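You operate a simulated robot arm through the tools that you are given. There is no shell and no other tool. Be economical: measure what you need, move in short steps, check, and stop when the job is done.

Carry out the task below with a simulated two-armed robot. There is one attempt and no reset: what you move stays moved.

TASK
Pick up the soda bottle that says "lime" from the far end of the left bench with one hand, pass it to the other hand and put it on the top shelf of the stock rack. Set down upright: soda bottle.

The check looks at the end state, three seconds after you hand in, the way a careful person would. Anything else that was tipped, shoved, dropped, spilled or broken makes it a failure.

THE ROBOT
Two 7-joint arms with two-finger parallel grippers on one trunk, on a base that drives. Base frame: it is fixed to the floor where the robot stands at the start and does not move with it; the origin is under the middle of the robot, x ahead of it, y to its left, z up; the surface under the hand at the start is at about z = 80. Units: cm, rad, N and s.
The left shoulder is at the start at [2, 17, 115.3], the right one opposite. With the tool pointing down near the work surface each hand reaches from about 16 to 66 cm from the robot's upright axis, wherever it stands, measured 20 degrees to its own side. Places, roughly: top shelf of the stock rack [-60, 130, 110]. Payload 3.8 kg a hand.
The tool frame of a hand sits at the grasp point between the pads (the TCP): z along the fingers, y along the line on which they close. The tips reach 3 cm beyond it. The gripper opens to 11 cm. The fingers are 2 cm wide and 1 cm thick; the gripper's body (4.8 by 11.2 cm) begins 5.5 cm behind the TCP.
Orientation is told as [roll, pitch, yaw] about the base's x, y, z axes, in that order, counted from this pose: with the fingers straight down and closing along the base's y, the tool's x points along the base's -x, its y along +y and its z along -z.

THE INTERFACE
- The arms move only by the tool arm_command. It takes "left_steps", "right_steps" or both (then of equal length, played together; a hand with none holds still); each is a list of rows, each a list of 7 numbers: the turn, a rotation vector about the base's x, y, z in rad, then the shift along the base's x, y, z in cm, then the finger opening in cm, from 0 to 11. In form: [[wx, wy, wz, tx, ty, tz, hand], ...]. A call has 1 to 10 rows; each row shifts and turns the commanded pose from where the row before left it. Each row takes 0.2 s and may step no farther than 5 cm and 0.15 rad from the row before; otherwise, or with a gripper value out of range, the whole call is refused. Where a pose cannot be reached the arm comes as near as it can. A force on the tool above 40 N (or 10 N above the force at the start of the call, whichever is more), or a blocked arm, ends the call early, and 0.2 s more pass. The fingers move at their own pace (about 7.2 cm/s each) and stop on an object; they squeeze with about 24 N. The grip force told is the motor's: it shows also when the fingers shut on nothing. Time passes only in rows, and 0.2 s behind the last, so rows that do not move let the fingers close. The reply holds the time, the measured pose of the TCP, the force on the tool along the base axes, the opening and the grip force, in the units named above and with some noise, with the torque about the TCP (base axes, N m) and any sound that the robot's microphone picked up.
- Cameras (640 x 400 px; columns grow to the right, rows downward): "scene" is now at [11.77, 0.26, 129.89]; the picture's right is [-0.07, -1.00, 0.00], its down [-0.56, 0.04, -0.83] and it looks along [0.83, -0.06, -0.56] (base axes); focal length 244 px, centre (320, 200). "left" rides on the left gripper at [7.2, -1.7, -10.3] in its tool frame; the picture's right is [0.23, 0.97, 0.00], its down [-0.76, 0.18, -0.62] and it looks along [-0.61, 0.14, 0.78] (tool axes); focal length 222 px, centre (320, 200). "right" rides on the right gripper at [7.2, 1.7, -10.3] in its tool frame; the picture's right is [-0.23, 0.97, 0.00], its down [-0.76, -0.18, -0.62] and it looks along [-0.61, -0.14, 0.78] (tool axes); focal length 222 px, centre (320, 200). There is no depth. A picture from a camera that has moved, and an enlarged one, comes with that camera's place and axes in the base frame and with its lens. The place of the scene camera against the robot may be out by one fixed shift of up to 2.5 cm in any direction.
- get_image(camera): a new picture of that camera. The clock stands still meanwhile.
- move_column(by): slides the trunk up (or, below 0, down) by that many cm; the arms and the scene camera ride with it, the base frame stays. It gives what a move gives, with no picture.
- drive_base(legs): drives the robot by 1 to 6 legs, each [ahead, turn to the left] in cm and rad, along the robot's own axes; the way and the turn of a leg run together, so that a leg with both is an arc; at most 150 cm and 3.142 rad a leg. The arms and the cameras ride along, it lands a little off, and it stops where it bumps. It gives what a move gives.
- turn_head(pan, tilt): turns the head with the scene camera to pan (to the left, within 1.396 rad either way) and tilt (down, from -0.506 to 1.204), counted from straight ahead of the robot. It gives what a move gives.
- enlarge(camera, box): a new picture of the part [left, top, right, bottom] of that camera's present view, enlarged. The clock stands still meanwhile.
- hand_in(): hands the job in; it is judged then, once.

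Work in short steps. Places have to be worked out from the pictures, the camera data and where the tool is seen: move nearer, look again, correct. Check each grasp and each placing, and mend what went wrong. You have 120 turns and 92 pictures in all, those below and enlarged ones among them. Open the grippers and draw the arms clear of the work before you hand the job in, unless the task says otherwise; then end with one line.

The tools are called as name(argument=value, ...) on one line, values as JSON. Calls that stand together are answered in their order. arm_command: Moves the arms, as the interface text tells. Its arguments: {"type":"object","properties":{"left_steps":{"type":"array","items":{"type":"array","items":{"type":"number"}}},"right_steps":{"type":"array","items":{"type":"array","items":{"type":"number"}}}},"required":[]} The other tools are called the same way: move_column (by) slides the trunk up or down; drive_base (legs) drives the base; turn_head (pan, tilt) turns the head that bears the scene camera; get_image (camera) takes a picture; enlarge (camera, box) takes an enlarged picture of a part of a camera's view; hand_in () hands the job in.

At the start:

```text
time: 0.0
left_tcp_pos: [53.61, 21.51, 113.56]
left_tcp_rot: [0.001, 0.0, -0.001]
left_ft_force: [0.3, -0.4, 0.9]
left_wrist_torque: [-0.01, 0.01, 0.02]
left_opening: 11.01
left_grip_force: 0.1
right_tcp_pos: [52.58, -21.22, 106.15]
right_tcp_rot: [0.0, 0.0, 0.0]
right_ft_force: [0.0, -0.1, -0.3]
right_wrist_torque: [0.03, -0.01, 0.01]
right_opening: 11.01
right_grip_force: 0.1
trunk travel left (down, up): [-25.0, 32.0]
robot x, y, heading: [-0.03, -0.17, -0.003]
head pan, tilt: [-0.072, 0.59]
```

scene: 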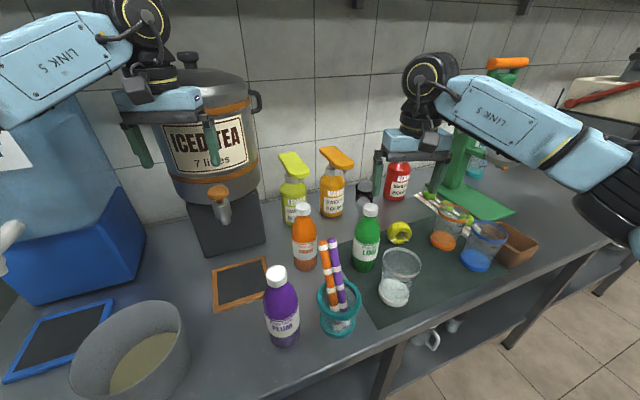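
right: 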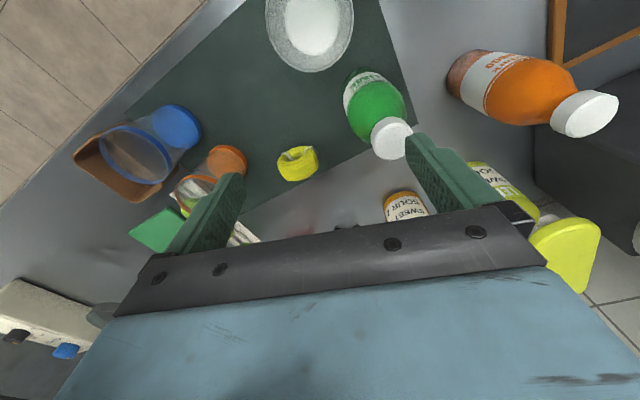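
left: 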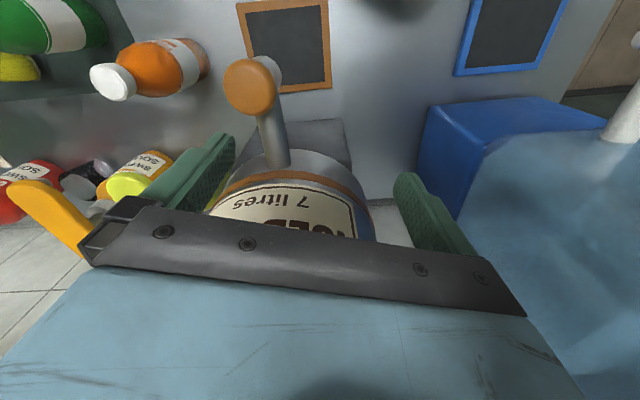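

The front bench holds a green bottle, but the task names the left bench. I look left first.

turn_head(pan=1.2, tilt=0.45)

get_image(camera="scene")

```text
time: 1.4
left_tcp_pos: [53.47, 21.57, 113.71]
left_tcp_rot: [0.0, 0.001, 0.001]
left_ft_force: [-0.4, 0.7, 0.5]
left_wrist_torque: [-0.01, -0.03, -0.01]
left_opening: 10.96
left_grip_force: 0.0
right_tcp_pos: [52.66, -21.14, 106.1]
right_tcp_rot: [0.0, -0.001, 0.001]
right_ft_force: [0.6, 0.7, 0.4]
right_wrist_torque: [-0.04, -0.03, 0.0]
right_opening: 10.99
right_grip_force: 0.0
trunk travel left (down, up): [-25.0, 32.0]
robot x, y, heading: [-0.0, -0.09, 0.0]
head pan, tilt: [1.201, 0.45]
```

```text
88 pictures are left
camera scene: at [6.26, 9.47, 131.16], right [0.93, -0.36, 0.0], down [-0.16, -0.41, -0.9], along [0.33, 0.84, -0.44], focal length 244 px, centre (320, 200)
```

scene: 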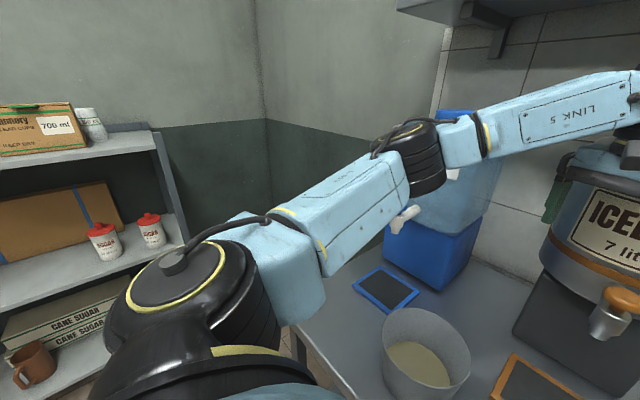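

The rack is at the left. I look further left and to the right to find the other benches.

turn_head(pan=-1.3, tilt=0.45)

get_image(camera="scene")

turn_head(pan=1.396, tilt=0.7)

get_image(camera="scene")

```text
time: 3.7
left_tcp_pos: [53.53, 21.52, 113.55]
left_tcp_rot: [0.001, -0.001, 0.002]
left_ft_force: [-0.3, -0.1, 0.1]
left_wrist_torque: [0.02, 0.0, -0.01]
left_opening: 11.0
left_grip_force: 0.0
right_tcp_pos: [52.61, -21.28, 106.22]
right_tcp_rot: [0.0, 0.0, 0.0]
right_ft_force: [-0.4, -0.3, 0.3]
right_wrist_torque: [-0.01, 0.0, -0.03]
right_opening: 11.02
right_grip_force: 0.0
trunk travel left (down, up): [-25.0, 32.0]
robot x, y, heading: [0.26, 0.17, -0.0]
head pan, tilt: [-1.3, 0.45]
```

```text
87 pictures are left
camera scene: at [5.39, -7.96, 131.16], right [-0.96, -0.27, 0.0], down [-0.12, 0.42, -0.9], along [0.24, -0.87, -0.44], focal length 244 px, centre (320, 200)
```

scene: 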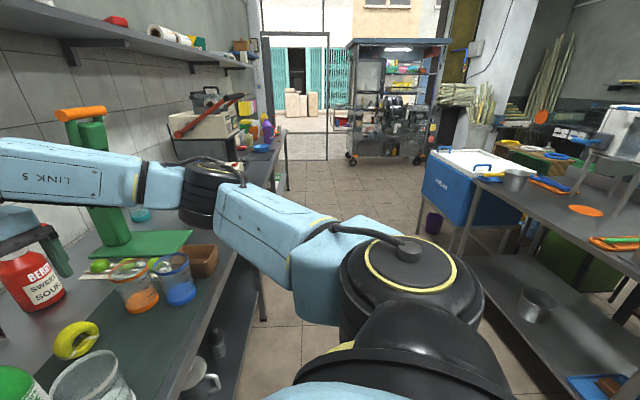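

```text
time: 6.1
left_tcp_pos: [53.52, 21.52, 113.57]
left_tcp_rot: [0.0, -0.001, -0.001]
left_ft_force: [0.2, 0.7, -0.8]
left_wrist_torque: [0.01, 0.01, -0.01]
left_opening: 11.01
left_grip_force: 0.0
right_tcp_pos: [52.73, -21.17, 106.24]
right_tcp_rot: [-0.001, -0.001, 0.001]
right_ft_force: [-0.6, -0.2, 0.1]
right_wrist_torque: [0.0, 0.06, -0.01]
right_opening: 11.0
right_grip_force: 0.0
trunk travel left (down, up): [-25.0, 32.0]
robot x, y, heading: [0.19, 0.38, -0.004]
head pan, tilt: [1.396, 0.7]
```

```text
86 pictures are left
camera scene: at [4.41, 9.26, 128.94], right [0.98, -0.17, 0.0], down [-0.11, -0.63, -0.76], along [0.13, 0.75, -0.64], focal length 244 px, centre (320, 200)
```

scene: 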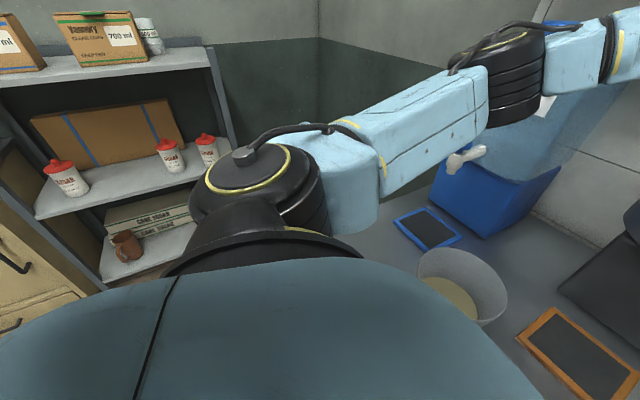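

Two benches run down the aisle toward the entrance. I zoom in on the far ends of both.

turn_head(pan=-1.3, tilt=0.45)

enlarge(camera="scene", box=[160, 70, 320, 170])

enlarge(camera="scene", box=[440, 80, 640, 205])

```text
time: 8.5
left_tcp_pos: [53.49, 21.61, 113.62]
left_tcp_rot: [0.001, 0.0, -0.001]
left_ft_force: [-0.2, -0.6, 0.0]
left_wrist_torque: [-0.01, 0.01, -0.02]
left_opening: 11.01
left_grip_force: 0.0
right_tcp_pos: [52.75, -21.35, 106.22]
right_tcp_rot: [0.001, 0.0, 0.0]
right_ft_force: [-0.8, -0.2, -0.1]
right_wrist_torque: [0.01, 0.0, 0.01]
right_opening: 11.01
right_grip_force: 0.1
trunk travel left (down, up): [-25.0, 32.0]
robot x, y, heading: [0.19, -0.1, -0.0]
head pan, tilt: [-1.3, 0.45]
```

```text
4.00 times, centred on (240, 120) of scene
camera zoom: at [5.39, -7.96, 131.16], right [-0.96, -0.27, 0.0], down [-0.12, 0.42, -0.9], along [0.24, -0.87, -0.44], focal length 976 px, centre (640, 520)
```

zoom: 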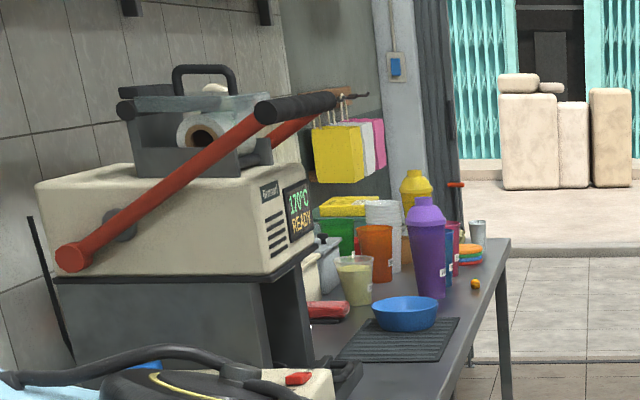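

```text
3.20 times, centred on (540, 142) of scene
camera zoom: at [5.39, -7.96, 131.16], right [-0.96, -0.27, 0.0], down [-0.12, 0.42, -0.9], along [0.24, -0.87, -0.44], focal length 781 px, centre (-384, 384)
```

zoom: 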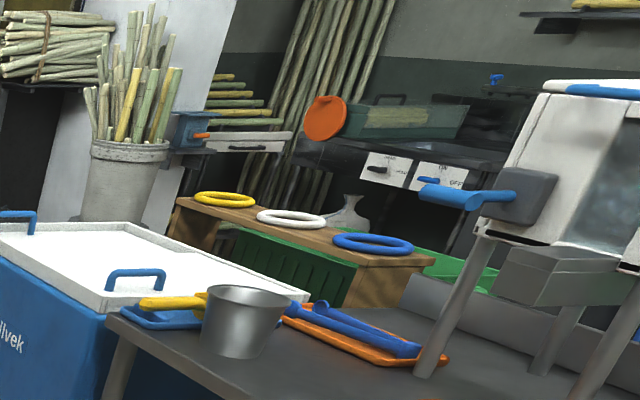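

No soda bottle at the entrance end of either bench; the left bench seen from the entrance may be the one behind me. I raise the trunk and draw the hands in so that I can turn safely.

move_column(by=12)

arm_command(left_steps=[[0, 0, 0, -4, 0, 1, 11], [0, 0, 0, -4, 0, 1, 11], [0, 0, 0, -4, 0, 0, 11], [0, 0, 0, -4, 0, 0, 11], [0, 0, 0, -4, 0, 0, 11], [0, 0, 0, -4, 0, 0, 11]], right_steps=[[0, 0, 0, -4, 0, 3, 11], [0, 0, 0, -4, 0, 3, 11], [0, 0, 0, -4, 0, 2, 11], [0, 0, 0, -4, 0, 2, 11], [0, 0, 0, -4, 0, 0, 11], [0, 0, 0, -4, 0, 0, 11]])

turn_head(pan=-1.396, tilt=0.8)

get_image(camera="scene")

```text
time: 10.0
left_tcp_pos: [53.55, 21.59, 125.61]
left_tcp_rot: [-0.001, 0.0, -0.001]
left_ft_force: [0.3, 0.3, -0.2]
left_wrist_torque: [0.0, 0.02, 0.01]
left_opening: 10.99
left_grip_force: 0.1
right_tcp_pos: [52.6, -21.17, 118.12]
right_tcp_rot: [-0.001, 0.0, 0.0]
right_ft_force: [-0.5, -1.1, -0.3]
right_wrist_torque: [0.01, -0.01, -0.02]
right_opening: 11.01
right_grip_force: 0.0
trunk travel left (down, up): [-37.0, 20.0]
robot x, y, heading: [-0.08, 0.36, 0.001]
head pan, tilt: [-1.3, 0.45]
```

```text
time: 11.4
left_tcp_pos: [29.32, 21.6, 127.75]
left_tcp_rot: [-0.001, -0.002, 0.002]
left_ft_force: [-0.4, 0.2, 0.2]
left_wrist_torque: [0.01, -0.03, -0.01]
left_opening: 11.0
left_grip_force: 0.1
right_tcp_pos: [28.29, -21.02, 128.18]
right_tcp_rot: [0.001, 0.0, -0.002]
right_ft_force: [-0.6, -0.2, 1.1]
right_wrist_torque: [0.0, -0.03, -0.01]
right_opening: 11.02
right_grip_force: 0.0
trunk travel left (down, up): [-37.0, 20.0]
robot x, y, heading: [0.04, 0.14, -0.002]
head pan, tilt: [-1.3, 0.45]
```

```text
time: 12.2
left_tcp_pos: [29.5, 21.57, 127.63]
left_tcp_rot: [0.0, 0.001, 0.0]
left_ft_force: [0.1, -0.4, 0.7]
left_wrist_torque: [0.01, -0.01, 0.03]
left_opening: 11.03
left_grip_force: 0.1
right_tcp_pos: [28.5, -21.06, 128.06]
right_tcp_rot: [0.001, 0.0, -0.001]
right_ft_force: [0.3, -0.5, -0.5]
right_wrist_torque: [0.0, 0.01, -0.02]
right_opening: 11.0
right_grip_force: 0.1
trunk travel left (down, up): [-37.0, 20.0]
robot x, y, heading: [0.03, -0.07, -0.003]
head pan, tilt: [-1.396, 0.799]
```

```text
83 pictures are left
camera scene: at [4.31, -7.04, 140.12], right [-0.98, -0.17, 0.0], down [-0.12, 0.71, -0.7], along [0.12, -0.69, -0.72], focal length 244 px, centre (320, 200)
```

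scene: 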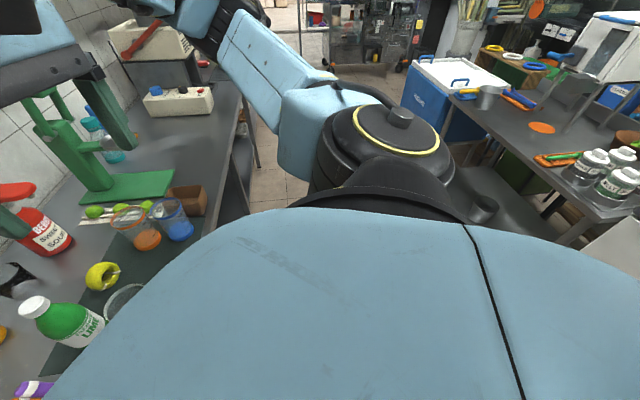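

The bench behind me is at about x < -70, so there is room. I turn left 1.57 to see the rack side and what is behind.

drive_base(legs=[[0, 1.57]])

turn_head(pan=0.8, tilt=0.5)

get_image(camera="scene")

turn_head(pan=0.0, tilt=0.5)

get_image(camera="scene")

```text
time: 16.5
left_tcp_pos: [-21.88, 29.07, 127.69]
left_tcp_rot: [-0.002, 0.0, 1.588]
left_ft_force: [-0.3, -0.2, 0.2]
left_wrist_torque: [0.02, 0.01, -0.01]
left_opening: 11.01
left_grip_force: 0.0
right_tcp_pos: [20.69, 28.88, 128.21]
right_tcp_rot: [0.0, 0.0, 1.584]
right_ft_force: [-0.7, 0.0, 0.4]
right_wrist_torque: [0.01, 0.03, 0.0]
right_opening: 10.99
right_grip_force: 0.0
trunk travel left (down, up): [-37.0, 20.0]
robot x, y, heading: [-0.07, 0.58, 1.589]
head pan, tilt: [-1.396, 0.799]
```

```text
time: 18.6
left_tcp_pos: [-21.96, 29.14, 127.73]
left_tcp_rot: [0.0, 0.001, 1.587]
left_ft_force: [0.0, 0.0, 0.2]
left_wrist_torque: [0.03, 0.01, 0.0]
left_opening: 11.0
left_grip_force: 0.1
right_tcp_pos: [20.74, 28.96, 128.24]
right_tcp_rot: [-0.001, 0.001, 1.584]
right_ft_force: [-1.2, 0.4, -0.1]
right_wrist_torque: [0.0, -0.05, 0.01]
right_opening: 11.0
right_grip_force: 0.0
trunk travel left (down, up): [-37.0, 20.0]
robot x, y, heading: [0.33, 0.11, 1.585]
head pan, tilt: [0.799, 0.499]
```

```text
82 pictures are left
camera scene: at [-5.82, 9.24, 142.71], right [0.69, 0.73, 0.0], down [0.35, -0.33, -0.88], along [-0.64, 0.6, -0.48], focal length 244 px, centre (320, 200)
```

scene: 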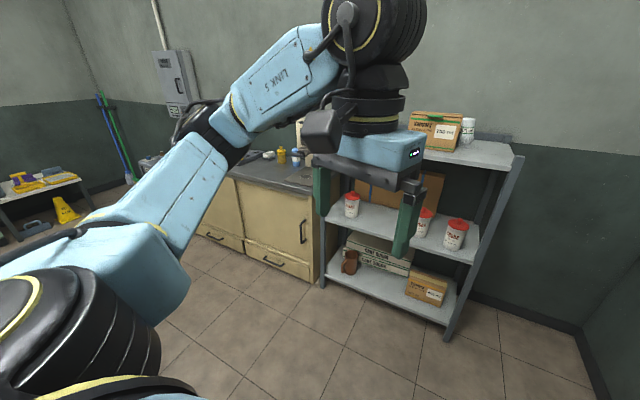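

```text
time: 19.7
left_tcp_pos: [-21.95, 29.11, 127.66]
left_tcp_rot: [-0.002, 0.0, 1.586]
left_ft_force: [-0.3, -1.2, -0.7]
left_wrist_torque: [0.03, -0.03, 0.02]
left_opening: 10.99
left_grip_force: 0.1
right_tcp_pos: [20.78, 28.82, 128.11]
right_tcp_rot: [-0.001, 0.001, 1.585]
right_ft_force: [-0.2, 0.1, 0.4]
right_wrist_torque: [-0.01, 0.01, 0.0]
right_opening: 10.99
right_grip_force: 0.2
trunk travel left (down, up): [-37.0, 20.0]
robot x, y, heading: [-0.09, 0.01, 1.588]
head pan, tilt: [0.0, 0.499]
```

```text
81 pictures are left
camera scene: at [0.65, 12.09, 142.71], right [1.0, 0.02, 0.0], down [0.01, -0.48, -0.88], along [-0.01, 0.88, -0.48], focal length 244 px, centre (320, 200)
```

scene: 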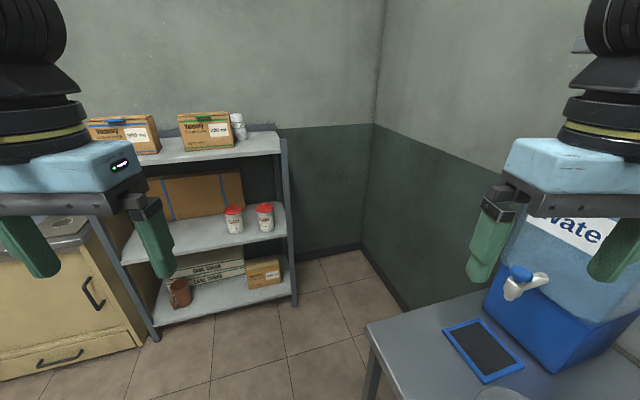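

The rack stands by the back wall with a counter to its left. I turn on to face −x for the rest.

drive_base(legs=[[0, 1.57]])

get_image(camera="scene")

turn_head(pan=0.9, tilt=0.5)

get_image(camera="scene")

```text
time: 24.0
left_tcp_pos: [-28.19, -23.32, 127.7]
left_tcp_rot: [0.0, -0.001, -3.081]
left_ft_force: [1.0, 0.4, -0.1]
left_wrist_torque: [-0.02, 0.0, 0.01]
left_opening: 11.03
left_grip_force: 0.2
right_tcp_pos: [-29.8, 19.39, 128.06]
right_tcp_rot: [0.002, 0.001, -3.082]
right_ft_force: [0.8, 0.2, 0.4]
right_wrist_torque: [0.02, 0.02, -0.01]
right_opening: 10.99
right_grip_force: 0.0
trunk travel left (down, up): [-37.0, 20.0]
robot x, y, heading: [0.07, -0.15, -3.077]
head pan, tilt: [0.0, 0.499]
```

```text
80 pictures are left
camera scene: at [-10.35, 0.21, 142.71], right [-0.06, 1.0, 0.0], down [0.48, 0.03, -0.88], along [-0.88, -0.05, -0.48], focal length 244 px, centre (320, 200)
```

scene: 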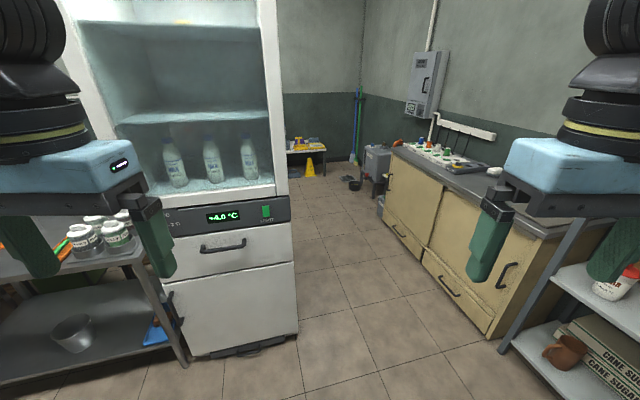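

```text
time: 25.2
left_tcp_pos: [-28.17, -23.25, 127.8]
left_tcp_rot: [-0.001, 0.0, -3.081]
left_ft_force: [-0.1, -0.5, 0.4]
left_wrist_torque: [0.01, 0.01, -0.01]
left_opening: 10.99
left_grip_force: 0.1
right_tcp_pos: [-29.85, 19.4, 128.13]
right_tcp_rot: [-0.001, 0.0, -3.082]
right_ft_force: [-1.0, -0.1, -0.1]
right_wrist_torque: [0.01, 0.0, -0.02]
right_opening: 10.96
right_grip_force: 0.0
trunk travel left (down, up): [-37.0, 20.0]
robot x, y, heading: [0.1, -0.16, -3.08]
head pan, tilt: [0.901, 0.499]
```

```text
79 pictures are left
camera scene: at [-6.49, -6.68, 142.71], right [-0.82, 0.57, 0.0], down [0.27, 0.39, -0.88], along [-0.5, -0.72, -0.48], focal length 244 px, centre (320, 200)
```

scene: 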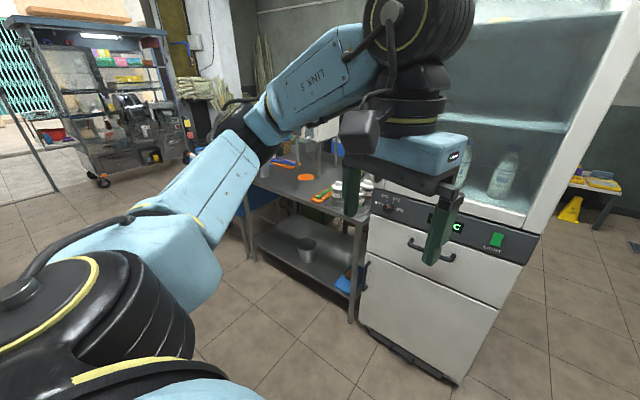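

I zoom in on the counter by the back wall.

turn_head(pan=-0.35, tilt=0.4)

enlarge(camera="scene", box=[200, 100, 400, 225])

turn_head(pan=0.55, tilt=0.6)

get_image(camera="scene")

```text
time: 26.6
left_tcp_pos: [-28.16, -23.22, 127.71]
left_tcp_rot: [0.001, -0.002, -3.081]
left_ft_force: [0.5, -0.1, 0.2]
left_wrist_torque: [0.01, 0.0, 0.03]
left_opening: 11.0
left_grip_force: 0.1
right_tcp_pos: [-29.8, 19.5, 128.11]
right_tcp_rot: [0.001, 0.0, -3.083]
right_ft_force: [-1.4, 0.1, -1.3]
right_wrist_torque: [0.02, 0.02, 0.01]
right_opening: 11.0
right_grip_force: 0.1
trunk travel left (down, up): [-37.0, 20.0]
robot x, y, heading: [0.14, 0.04, -3.082]
head pan, tilt: [-0.351, 0.4]
```

```text
3.20 times, centred on (300, 162) of scene
camera zoom: at [-10.15, 3.42, 143.62], right [0.29, 0.96, 0.0], down [0.37, -0.11, -0.92], along [-0.88, 0.26, -0.39], focal length 781 px, centre (384, 320)
```

zoom: 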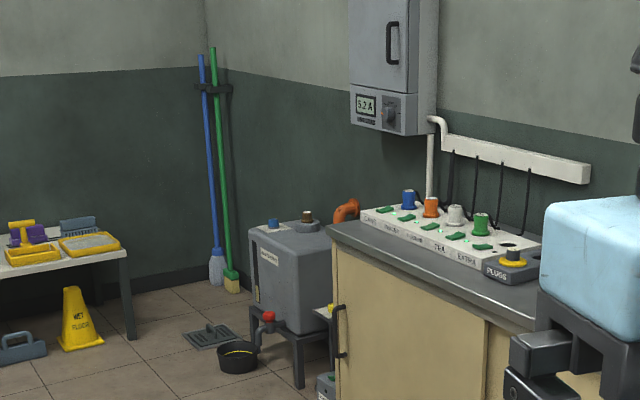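

```text
time: 27.9
left_tcp_pos: [-28.26, -23.25, 127.65]
left_tcp_rot: [-0.001, -0.001, -3.079]
left_ft_force: [0.4, -0.5, -0.7]
left_wrist_torque: [0.01, 0.0, -0.02]
left_opening: 11.0
left_grip_force: 0.1
right_tcp_pos: [-29.78, 19.45, 128.2]
right_tcp_rot: [-0.001, 0.0, -3.083]
right_ft_force: [0.2, -0.6, 0.9]
right_wrist_torque: [-0.01, -0.01, -0.01]
right_opening: 11.0
right_grip_force: 0.2
trunk travel left (down, up): [-37.0, 20.0]
robot x, y, heading: [0.23, -0.2, -3.08]
head pan, tilt: [0.55, 0.6]
```

```text
77 pictures are left
camera scene: at [-8.52, -4.29, 141.8], right [-0.57, 0.82, 0.0], down [0.46, 0.32, -0.83], along [-0.68, -0.47, -0.56], focal length 244 px, centre (320, 200)
```

scene: 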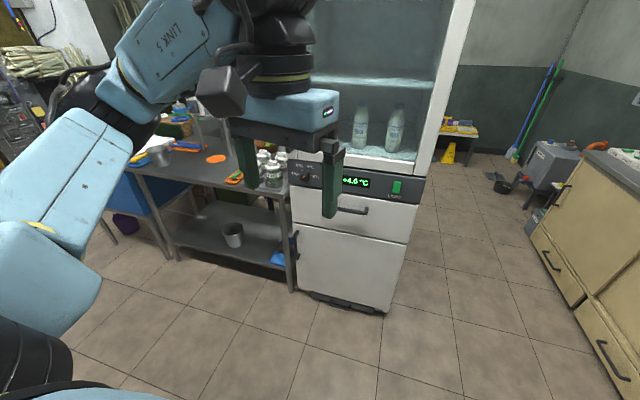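

No soda bottle here, so the "left bench" is likely the +x one seen facing the entrance. I turn left to face −y and inspect its far end.

drive_base(legs=[[0, 1.51]])

turn_head(pan=0.3, tilt=0.4)

get_image(camera="scene")

```text
time: 32.0
left_tcp_pos: [22.52, -28.85, 127.71]
left_tcp_rot: [-0.001, 0.0, -1.539]
left_ft_force: [0.8, -0.4, 0.2]
left_wrist_torque: [-0.01, 0.03, 0.0]
left_opening: 11.01
left_grip_force: 0.1
right_tcp_pos: [-20.22, -29.17, 128.09]
right_tcp_rot: [0.001, -0.001, -1.536]
right_ft_force: [0.2, 0.3, -0.2]
right_wrist_torque: [-0.01, 0.0, 0.01]
right_opening: 10.98
right_grip_force: 0.0
trunk travel left (down, up): [-37.0, 20.0]
robot x, y, heading: [-0.25, 0.01, -1.536]
head pan, tilt: [0.55, 0.6]
```

```text
time: 32.8
left_tcp_pos: [22.56, -28.85, 127.78]
left_tcp_rot: [0.002, -0.002, -1.537]
left_ft_force: [0.4, 0.3, -0.2]
left_wrist_torque: [-0.02, 0.02, -0.03]
left_opening: 11.0
left_grip_force: 0.0
right_tcp_pos: [-20.19, -29.28, 128.16]
right_tcp_rot: [-0.001, -0.001, -1.538]
right_ft_force: [0.5, -0.1, -0.3]
right_wrist_torque: [0.03, -0.03, 0.01]
right_opening: 10.99
right_grip_force: 0.0
trunk travel left (down, up): [-37.0, 20.0]
robot x, y, heading: [0.45, -0.24, -1.539]
head pan, tilt: [0.3, 0.4]
```

```text
76 pictures are left
camera scene: at [3.94, -9.96, 143.62], right [-0.94, -0.33, 0.0], down [-0.13, 0.37, -0.92], along [0.3, -0.87, -0.39], focal length 244 px, centre (320, 200)
```

scene: 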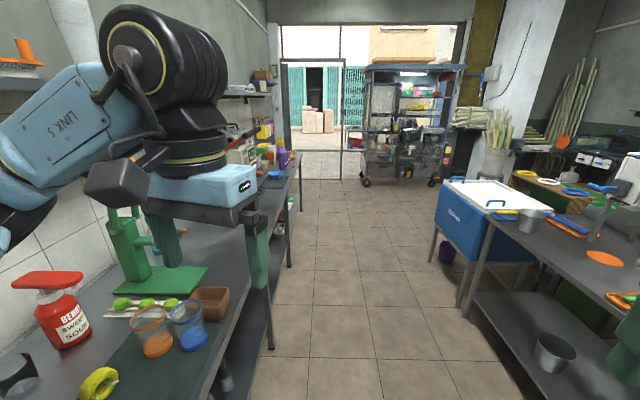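

The left bench runs ~3 m further toward the entrance. I drive down the aisle, a bit away from the bench, to inspect its far end.

drive_base(legs=[[60, -0.25], [60, 0.22], [40, 0]])

get_image(camera="scene")

```text
time: 41.2
left_tcp_pos: [8.36, -187.33, 127.73]
left_tcp_rot: [-0.001, 0.0, -1.58]
left_ft_force: [0.1, 0.5, 0.3]
left_wrist_torque: [0.0, 0.01, 0.02]
left_opening: 11.01
left_grip_force: 0.0
right_tcp_pos: [-34.44, -186.08, 128.06]
right_tcp_rot: [0.001, 0.0, -1.581]
right_ft_force: [-0.3, 0.0, 1.5]
right_wrist_torque: [-0.01, -0.03, 0.02]
right_opening: 10.97
right_grip_force: 0.0
trunk travel left (down, up): [-37.0, 20.0]
robot x, y, heading: [-13.05, -157.69, -1.585]
head pan, tilt: [0.3, 0.4]
```

```text
75 pictures are left
camera scene: at [-9.54, -167.75, 143.62], right [-0.96, -0.29, 0.0], down [-0.11, 0.37, -0.92], along [0.26, -0.88, -0.39], focal length 244 px, centre (320, 200)
```

scene: 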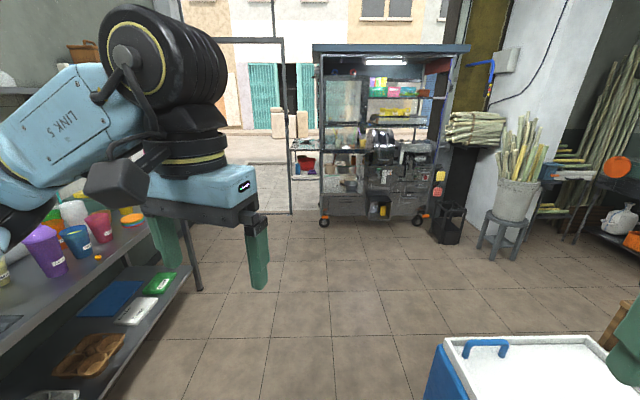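

I turn left to face this end of the bench.

drive_base(legs=[[0, 1.4]])

turn_head(pan=0.0, tilt=0.5)

get_image(camera="scene")

```text
time: 45.0
left_tcp_pos: [20.14, -142.28, 127.88]
left_tcp_rot: [-0.002, -0.001, -0.2]
left_ft_force: [0.6, 0.0, -0.1]
left_wrist_torque: [-0.02, 0.01, 0.0]
left_opening: 11.01
left_grip_force: 0.0
right_tcp_pos: [10.85, -184.03, 128.11]
right_tcp_rot: [0.0, -0.001, -0.199]
right_ft_force: [0.1, -0.3, 0.5]
right_wrist_torque: [-0.03, 0.01, 0.01]
right_opening: 11.0
right_grip_force: 0.1
trunk travel left (down, up): [-37.0, 20.0]
robot x, y, heading: [-12.47, -157.53, -0.203]
head pan, tilt: [0.3, 0.4]
```

```text
time: 45.8
left_tcp_pos: [20.12, -142.35, 127.68]
left_tcp_rot: [-0.001, -0.001, -0.199]
left_ft_force: [0.6, 0.1, -0.5]
left_wrist_torque: [-0.01, 0.0, 0.01]
left_opening: 11.0
left_grip_force: 0.0
right_tcp_pos: [10.9, -184.06, 128.24]
right_tcp_rot: [0.0, -0.001, -0.2]
right_ft_force: [-0.8, 0.1, -0.4]
right_wrist_torque: [0.01, 0.01, 0.01]
right_opening: 10.98
right_grip_force: 0.0
trunk travel left (down, up): [-37.0, 20.0]
robot x, y, heading: [-13.01, -157.78, -0.206]
head pan, tilt: [0.0, 0.499]
```

```text
74 pictures are left
camera scene: at [-1.19, -158.94, 142.71], right [-0.2, -0.98, 0.0], down [-0.47, 0.09, -0.88], along [0.86, -0.17, -0.48], focal length 244 px, centre (320, 200)
```

scene: 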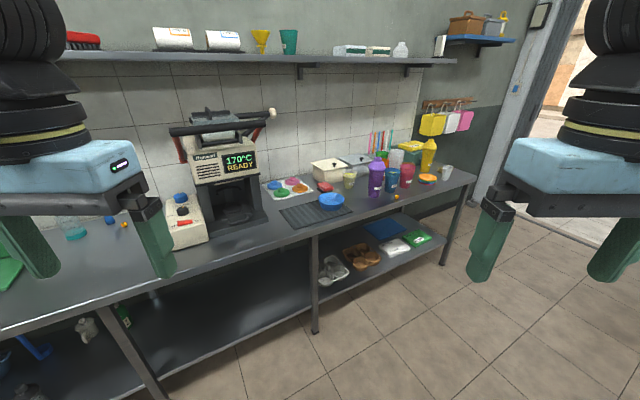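

No soda bottle stands on this end's top; I zoom on the lower shelf and on the cup cluster.

enlarge(camera="scene", box=[300, 120, 476, 230])

enlarge(camera="scene", box=[0, 200, 240, 350])

```text
3.64 times, centred on (388, 175) of scene
camera zoom: at [-1.19, -158.94, 142.71], right [-0.2, -0.98, 0.0], down [-0.47, 0.09, -0.88], along [0.86, -0.17, -0.48], focal length 887 px, centre (73, 291)
```

zoom: 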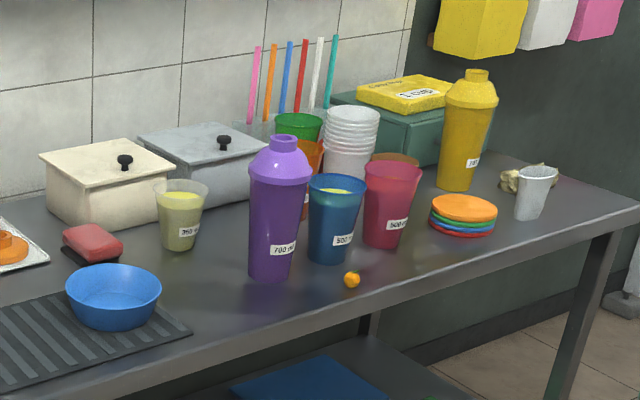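

```text
2.67 times, centred on (120, 275) of scene
camera zoom: at [-1.19, -158.94, 142.71], right [-0.2, -0.98, 0.0], down [-0.47, 0.09, -0.88], along [0.86, -0.17, -0.48], focal length 651 px, centre (853, 0)
```

zoom: 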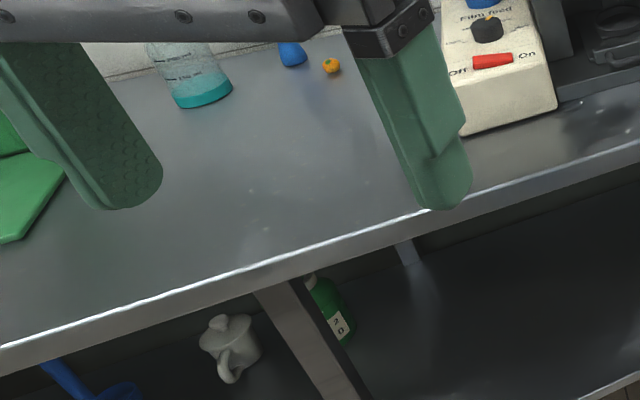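

Only cups and shakers here, no soda bottle. From the entrance the left bench is the −x one, so I turn to inspect it and its far end near the fridge.

drive_base(legs=[[0, 2.6]])

get_image(camera="scene")

```text
time: 52.3
left_tcp_pos: [-49.3, -153.63, 127.78]
left_tcp_rot: [0.001, 0.001, 2.4]
left_ft_force: [-0.1, 1.0, 0.5]
left_wrist_torque: [0.01, -0.03, 0.01]
left_opening: 11.0
left_grip_force: 0.1
right_tcp_pos: [-19.83, -122.77, 128.23]
right_tcp_rot: [-0.001, -0.001, 2.398]
right_ft_force: [0.1, 0.0, -0.1]
right_wrist_torque: [-0.01, 0.0, -0.01]
right_opening: 11.0
right_grip_force: 0.1
trunk travel left (down, up): [-37.0, 20.0]
robot x, y, heading: [-12.73, -157.78, 2.4]
head pan, tilt: [0.0, 0.499]
```

```text
71 pictures are left
camera scene: at [-20.43, -149.16, 142.71], right [0.68, 0.74, 0.0], down [0.35, -0.32, -0.88], along [-0.65, 0.59, -0.48], focal length 244 px, centre (320, 200)
```

scene: 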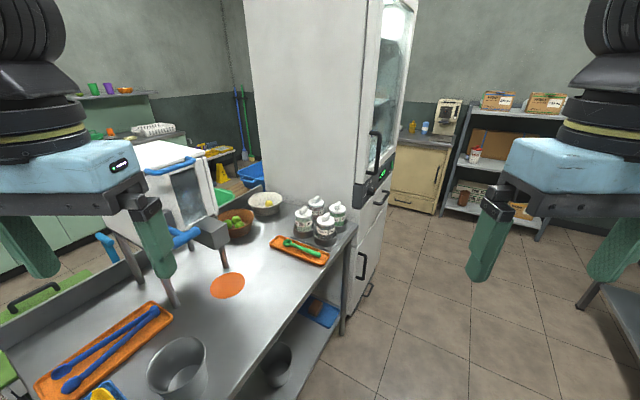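

Jars but no soda bottle here; further benches show behind. I zoom in and turn more to the left.

enlarge(camera="scene", box=[60, 70, 340, 245])

turn_head(pan=0.8, tilt=0.45)

get_image(camera="scene")

```text
2.29 times, centred on (200, 158) of scene
camera zoom: at [-20.43, -149.16, 142.71], right [0.68, 0.74, 0.0], down [0.35, -0.32, -0.88], along [-0.65, 0.59, -0.48], focal length 558 px, centre (594, 297)
```

zoom: 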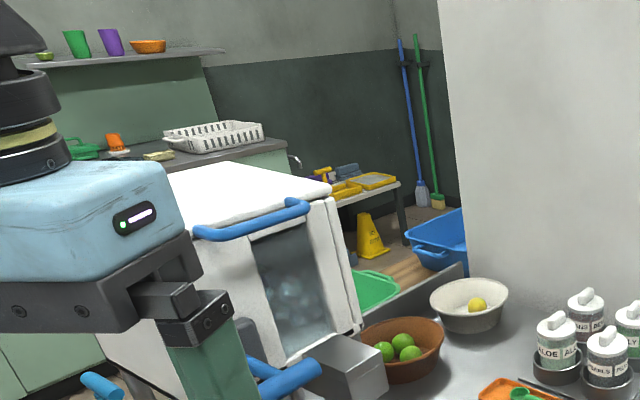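

```text
time: 53.5
left_tcp_pos: [-49.19, -153.55, 127.73]
left_tcp_rot: [-0.001, 0.0, 2.4]
left_ft_force: [0.0, -0.5, -0.3]
left_wrist_torque: [0.01, -0.01, -0.01]
left_opening: 11.01
left_grip_force: 0.0
right_tcp_pos: [-19.81, -122.61, 128.21]
right_tcp_rot: [0.0, 0.0, 2.397]
right_ft_force: [0.0, 0.9, 0.3]
right_wrist_torque: [-0.03, 0.02, 0.0]
right_opening: 11.01
right_grip_force: 0.2
trunk travel left (down, up): [-37.0, 20.0]
robot x, y, heading: [-13.02, -157.91, 2.401]
head pan, tilt: [0.799, 0.45]
```

```text
69 pictures are left
camera scene: at [-22.89, -155.82, 143.16], right [-0.06, 1.0, 0.0], down [0.43, 0.02, -0.9], along [-0.9, -0.05, -0.44], focal length 244 px, centre (320, 200)
```

scene: 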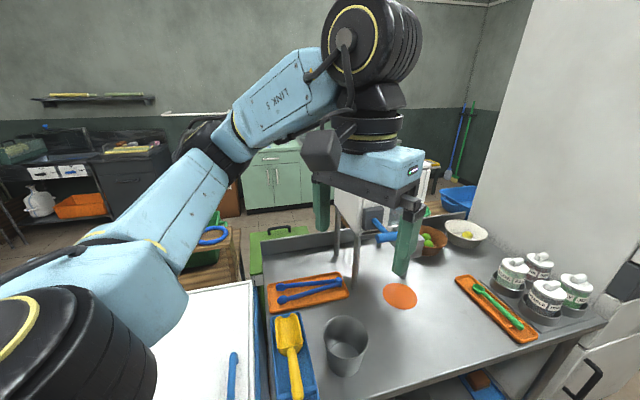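

No soda bottle in these places; the only lime soda is the one on the +x bench (its inner, far end as seen from the street). I drive back there.

drive_base(legs=[[0, -0.83], [80, 0], [70, 0], [0, -1.57]])

turn_head(pan=0.0, tilt=0.6)

get_image(camera="scene")

```text
time: 67.2
left_tcp_pos: [17.48, 12.72, 127.68]
left_tcp_rot: [-0.002, -0.002, -0.039]
left_ft_force: [-0.5, 0.6, 0.4]
left_wrist_torque: [-0.02, 0.03, -0.02]
left_opening: 10.98
left_grip_force: 0.1
right_tcp_pos: [15.1, -29.89, 128.15]
right_tcp_rot: [-0.001, -0.002, -0.039]
right_ft_force: [0.1, 0.1, -0.3]
right_wrist_torque: [-0.01, 0.0, 0.01]
right_opening: 10.98
right_grip_force: 0.1
trunk travel left (down, up): [-37.0, 20.0]
robot x, y, heading: [-12.65, -7.83, -0.035]
head pan, tilt: [0.799, 0.45]
```

```text
time: 68.4
left_tcp_pos: [17.5, 12.72, 127.74]
left_tcp_rot: [0.0, 0.0, -0.039]
left_ft_force: [0.4, 1.2, 0.3]
left_wrist_torque: [0.01, -0.02, -0.03]
left_opening: 10.98
left_grip_force: 0.0
right_tcp_pos: [15.08, -29.92, 128.1]
right_tcp_rot: [0.001, -0.001, -0.039]
right_ft_force: [0.1, -0.6, -0.5]
right_wrist_torque: [0.02, 0.04, -0.01]
right_opening: 10.99
right_grip_force: 0.0
trunk travel left (down, up): [-37.0, 20.0]
robot x, y, heading: [-12.37, -7.86, -0.036]
head pan, tilt: [0.0, 0.6]
```

```text
68 pictures are left
camera scene: at [-0.98, -7.18, 141.8], right [-0.04, -1.0, 0.0], down [-0.56, 0.02, -0.83], along [0.82, -0.03, -0.56], focal length 244 px, centre (320, 200)
```

scene: 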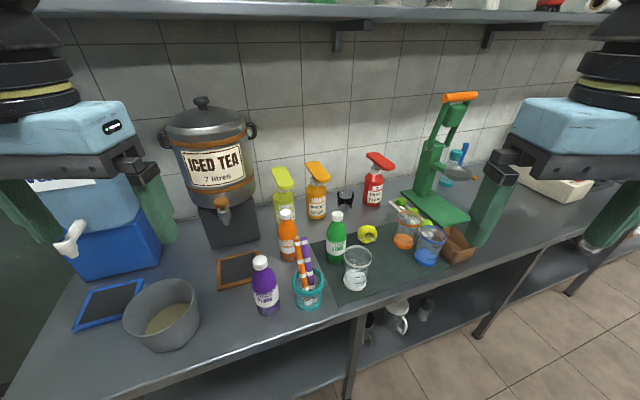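

A clear view; I enlarge on the bottles to read labels and measure.

enlarge(camera="scene", box=[240, 190, 400, 330])

```text
2.86 times, centred on (320, 260) of scene
camera zoom: at [-0.98, -7.18, 141.8], right [-0.04, -1.0, 0.0], down [-0.56, 0.02, -0.83], along [0.82, -0.03, -0.56], focal length 697 px, centre (320, 29)
```

zoom: 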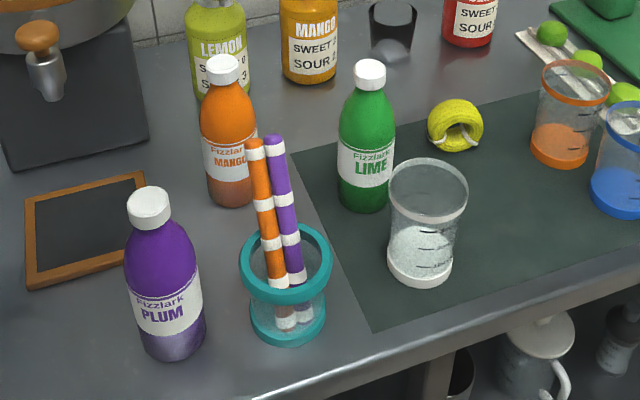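

The middle green bottle reads "Fizzlark LIME": base about (54.5, −14.4), height ≈19.5, width ≈6. I drive 12 cm nearer and bring the right hand above it to look with the wrist camera.

drive_base(legs=[[12, 0.03]])

arm_command(right_steps=[[0, 0, 0, 4, 2, -2, 8], [0, 0, 0, 4, 2, -2, 8], [0, 0, 0, 4, 2, -2, 8], [0, 0, 0, 4, 2, -2, 8], [0, 0, 0, 0, 0, 0, 8]])

get_image(camera="right")

get_image(camera="scene")

```text
time: 69.6
left_tcp_pos: [28.85, 13.47, 127.62]
left_tcp_rot: [0.0, -0.001, -0.005]
left_ft_force: [1.4, -0.8, 0.8]
left_wrist_torque: [-0.06, -0.01, -0.02]
left_opening: 11.03
left_grip_force: 0.0
right_tcp_pos: [27.69, -29.29, 128.15]
right_tcp_rot: [0.0, 0.0, -0.006]
right_ft_force: [0.2, -0.1, -0.7]
right_wrist_torque: [-0.01, 0.04, 0.03]
right_opening: 10.98
right_grip_force: 0.0
trunk travel left (down, up): [-37.0, 20.0]
robot x, y, heading: [-0.72, -7.85, -0.003]
head pan, tilt: [0.0, 0.6]
```

```text
time: 70.8
left_tcp_pos: [28.64, 13.4, 127.72]
left_tcp_rot: [-0.001, -0.003, -0.005]
left_ft_force: [-0.6, 0.0, -0.6]
left_wrist_torque: [0.0, -0.03, -0.01]
left_opening: 10.99
left_grip_force: 0.0
right_tcp_pos: [43.66, -21.19, 120.35]
right_tcp_rot: [0.001, -0.002, -0.005]
right_ft_force: [0.1, 0.4, 0.1]
right_wrist_torque: [0.04, 0.0, -0.04]
right_opening: 7.97
right_grip_force: 0.1
trunk travel left (down, up): [-37.0, 20.0]
robot x, y, heading: [-0.48, -8.03, -0.005]
head pan, tilt: [0.0, 0.6]
```

```text
66 pictures are left
camera right: at [36.16, -19.54, 130.66], right [0.23, 0.97, 0.0], down [0.76, -0.18, 0.62], along [0.61, -0.14, -0.78], focal length 222 px, centre (320, 200)
```

right: 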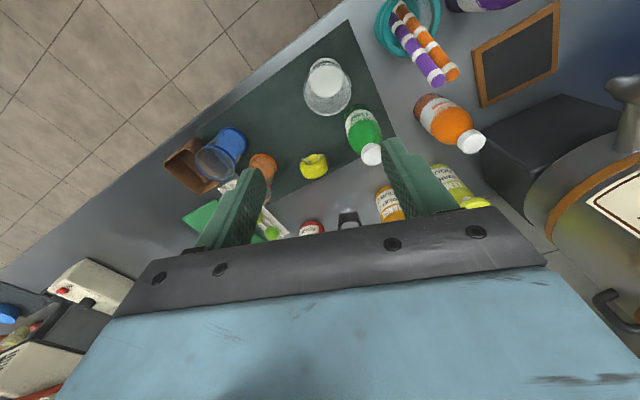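

```text
65 pictures are left
camera scene: at [10.83, -7.15, 141.81], right [-0.01, -1.0, 0.0], down [-0.56, 0.0, -0.83], along [0.83, 0.0, -0.56], focal length 244 px, centre (320, 200)
```

scene: 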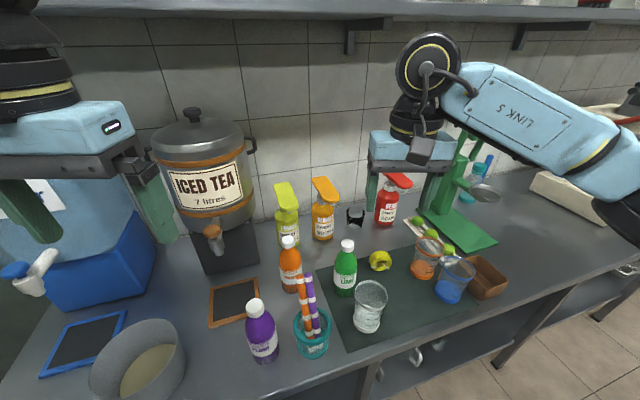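

The wrist camera puts the bottle axis at about (53.4, −15.3). I move above it at z≈110 and look again.

arm_command(right_steps=[[0, 0, 0, 3.3, 2, -2, 8], [0, 0, 0, 3.3, 2, -2, 8], [0, 0, 0, 3.1, 1.9, -4, 8], [0, 0, 0, 0, 0, -2, 8], [0, 0, 0, 0, 0, 0, 8]])

get_image(camera="right")

enlarge(camera="scene", box=[270, 150, 430, 250])

```text
refused: row 3 steps farther than a row can; nothing moved
```

```text
64 pictures are left
camera right: at [36.16, -19.54, 130.66], right [0.23, 0.97, 0.0], down [0.76, -0.18, 0.62], along [0.61, -0.14, -0.78], focal length 222 px, centre (320, 200)
```

right: 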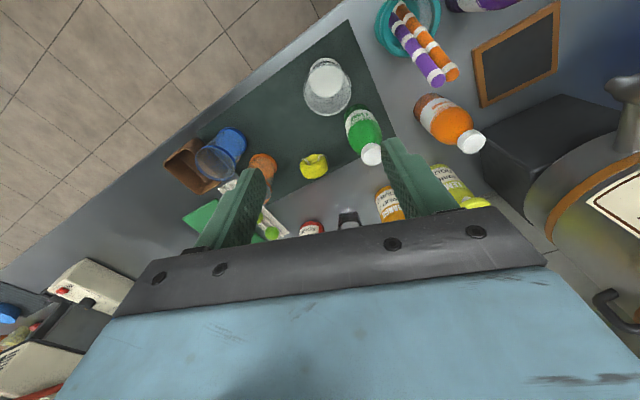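

```text
4.00 times, centred on (350, 200) of scene
camera zoom: at [10.83, -7.15, 141.81], right [-0.01, -1.0, 0.0], down [-0.56, 0.0, -0.83], along [0.83, 0.0, -0.56], focal length 976 px, centre (200, 200)
```

zoom: 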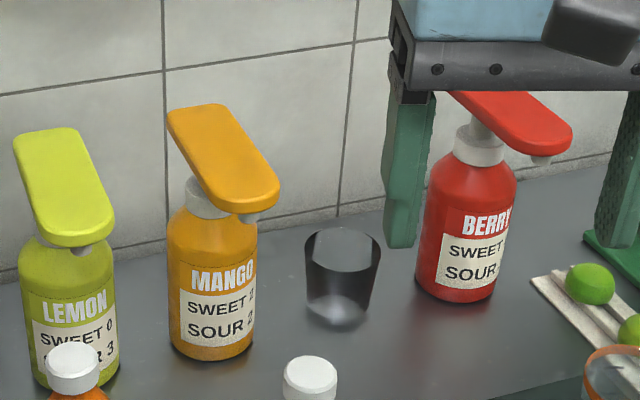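

Row 3 was too long; I repeat with smaller rows.

arm_command(right_steps=[[0, 0, 0, 3.3, 2, -2, 8], [0, 0, 0, 3.3, 2, -2, 8], [0, 0, 0, 3.1, 1.9, -2, 8], [0, 0, 0, 0, 0, -4, 8], [0, 0, 0, 0, 0, 0, 8]])

get_image(camera="right")

enlarge(camera="scene", box=[270, 190, 430, 290])

```text
time: 72.0
left_tcp_pos: [28.78, 13.53, 127.64]
left_tcp_rot: [0.0, 0.0, -0.006]
left_ft_force: [0.5, 0.1, 0.8]
left_wrist_torque: [0.01, -0.02, 0.01]
left_opening: 11.02
left_grip_force: 0.0
right_tcp_pos: [53.44, -15.36, 110.16]
right_tcp_rot: [0.001, -0.003, -0.007]
right_ft_force: [-0.2, 0.0, 0.3]
right_wrist_torque: [0.03, 0.03, -0.02]
right_opening: 8.0
right_grip_force: 0.2
trunk travel left (down, up): [-37.0, 20.0]
robot x, y, heading: [-1.14, -7.77, -0.007]
head pan, tilt: [0.0, 0.6]
```

```text
62 pictures are left
camera right: at [46.02, -13.63, 120.55], right [0.23, 0.97, 0.0], down [0.76, -0.18, 0.62], along [0.61, -0.15, -0.78], focal length 222 px, centre (320, 200)
```

right: 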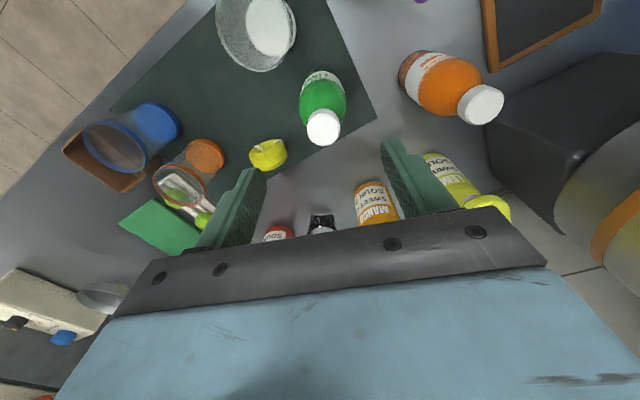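

```text
4.00 times, centred on (350, 240) of scene
camera zoom: at [10.9, -7.03, 141.8], right [-0.01, -1.0, 0.0], down [-0.56, 0.0, -0.83], along [0.83, 0.0, -0.56], focal length 976 px, centre (200, 40)
```

zoom: 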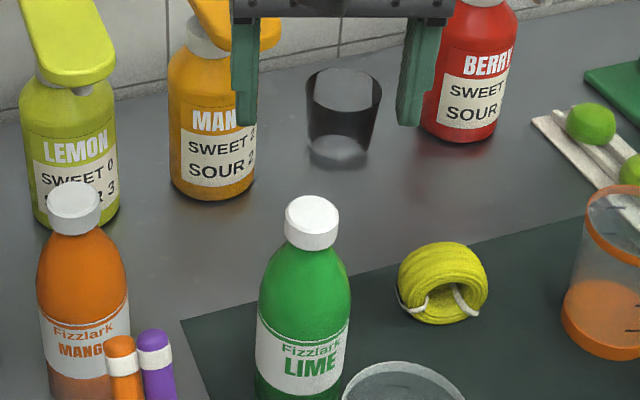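

Bottle axis at (53.6, −15.2), cap top ≈99. I go down to z≈97 around the cap; contact would stop the call.

arm_command(right_steps=[[0, 0, 0, 0.2, 0.1, -4, 8], [0, 0, 0, 0, 0, -4, 8], [0, 0, 0, 0, 0, -3, 8], [0, 0, 0, 0, 0, -2, 8], [0, 0, 0, 0, 0, 0, 8]])

enlarge(camera="scene", box=[270, 190, 430, 290])

get_image(camera="right")

```text
time: 73.2
left_tcp_pos: [28.76, 13.49, 127.92]
left_tcp_rot: [0.001, 0.0, -0.005]
left_ft_force: [-0.3, -0.3, 0.1]
left_wrist_torque: [-0.02, 0.01, -0.01]
left_opening: 11.02
left_grip_force: 0.1
right_tcp_pos: [53.52, -15.37, 97.05]
right_tcp_rot: [-0.001, -0.001, -0.006]
right_ft_force: [-0.4, 0.6, -0.2]
right_wrist_torque: [0.02, -0.01, 0.0]
right_opening: 8.02
right_grip_force: 0.0
trunk travel left (down, up): [-37.0, 20.0]
robot x, y, heading: [-1.31, -7.62, -0.004]
head pan, tilt: [0.0, 0.6]
```

```text
4.00 times, centred on (350, 240) of scene
camera zoom: at [10.9, -7.1, 141.8], right [-0.01, -1.0, 0.0], down [-0.56, 0.0, -0.83], along [0.83, 0.0, -0.56], focal length 976 px, centre (200, 40)
```

zoom: 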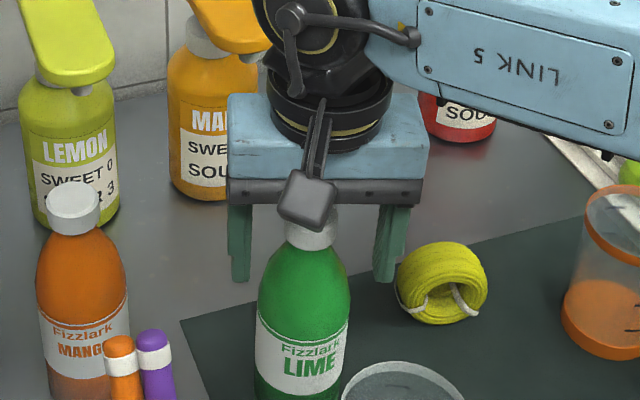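

```text
59 pictures are left
camera right: at [46.25, -13.69, 107.48], right [0.23, 0.97, 0.0], down [0.76, -0.18, 0.62], along [0.61, -0.15, -0.78], focal length 222 px, centre (320, 200)
```

right: 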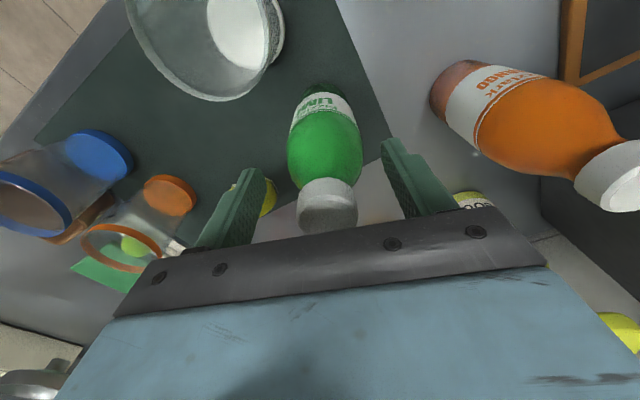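

The cap is centred between the fingers, ~1.5 cm above the TCP. I nudge +0.3 in y and close.

arm_command(right_steps=[[0, 0, 0, 0, 0.3, 0.3, 8], [0, 0, 0, 0, 0, 0, 4.5], [0, 0, 0, 0, 0, 0, 2], [0, 0, 0, 0, 0, 0, 2], [0, 0, 0, 0, 0, 0, 2]])

enlarge(camera="scene", box=[270, 190, 430, 290])

```text
time: 74.4
left_tcp_pos: [28.67, 13.42, 127.63]
left_tcp_rot: [0.0, -0.002, -0.006]
left_ft_force: [0.4, 0.4, 0.4]
left_wrist_torque: [0.02, 0.02, 0.01]
left_opening: 10.99
left_grip_force: 0.0
right_tcp_pos: [53.67, -15.15, 97.37]
right_tcp_rot: [0.0, -0.001, -0.006]
right_ft_force: [0.2, -0.9, 2.4]
right_wrist_torque: [-0.01, -0.05, 0.0]
right_opening: 4.34
right_grip_force: 23.9
trunk travel left (down, up): [-37.0, 20.0]
robot x, y, heading: [-0.97, -8.08, 0.001]
head pan, tilt: [0.0, 0.6]
```

```text
4.00 times, centred on (350, 240) of scene
camera zoom: at [10.89, -7.1, 141.8], right [-0.01, -1.0, 0.0], down [-0.56, 0.0, -0.83], along [0.83, 0.0, -0.56], focal length 976 px, centre (200, 40)
```

zoom: 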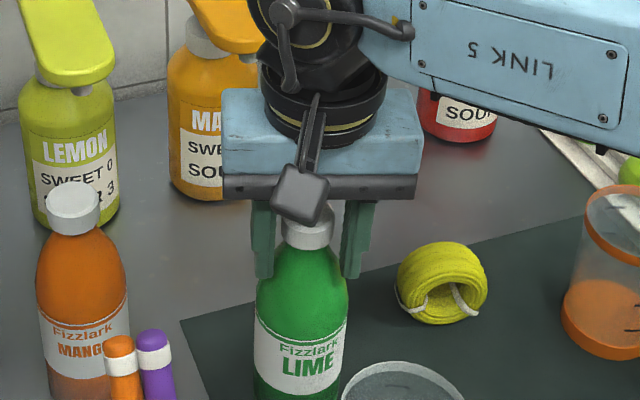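

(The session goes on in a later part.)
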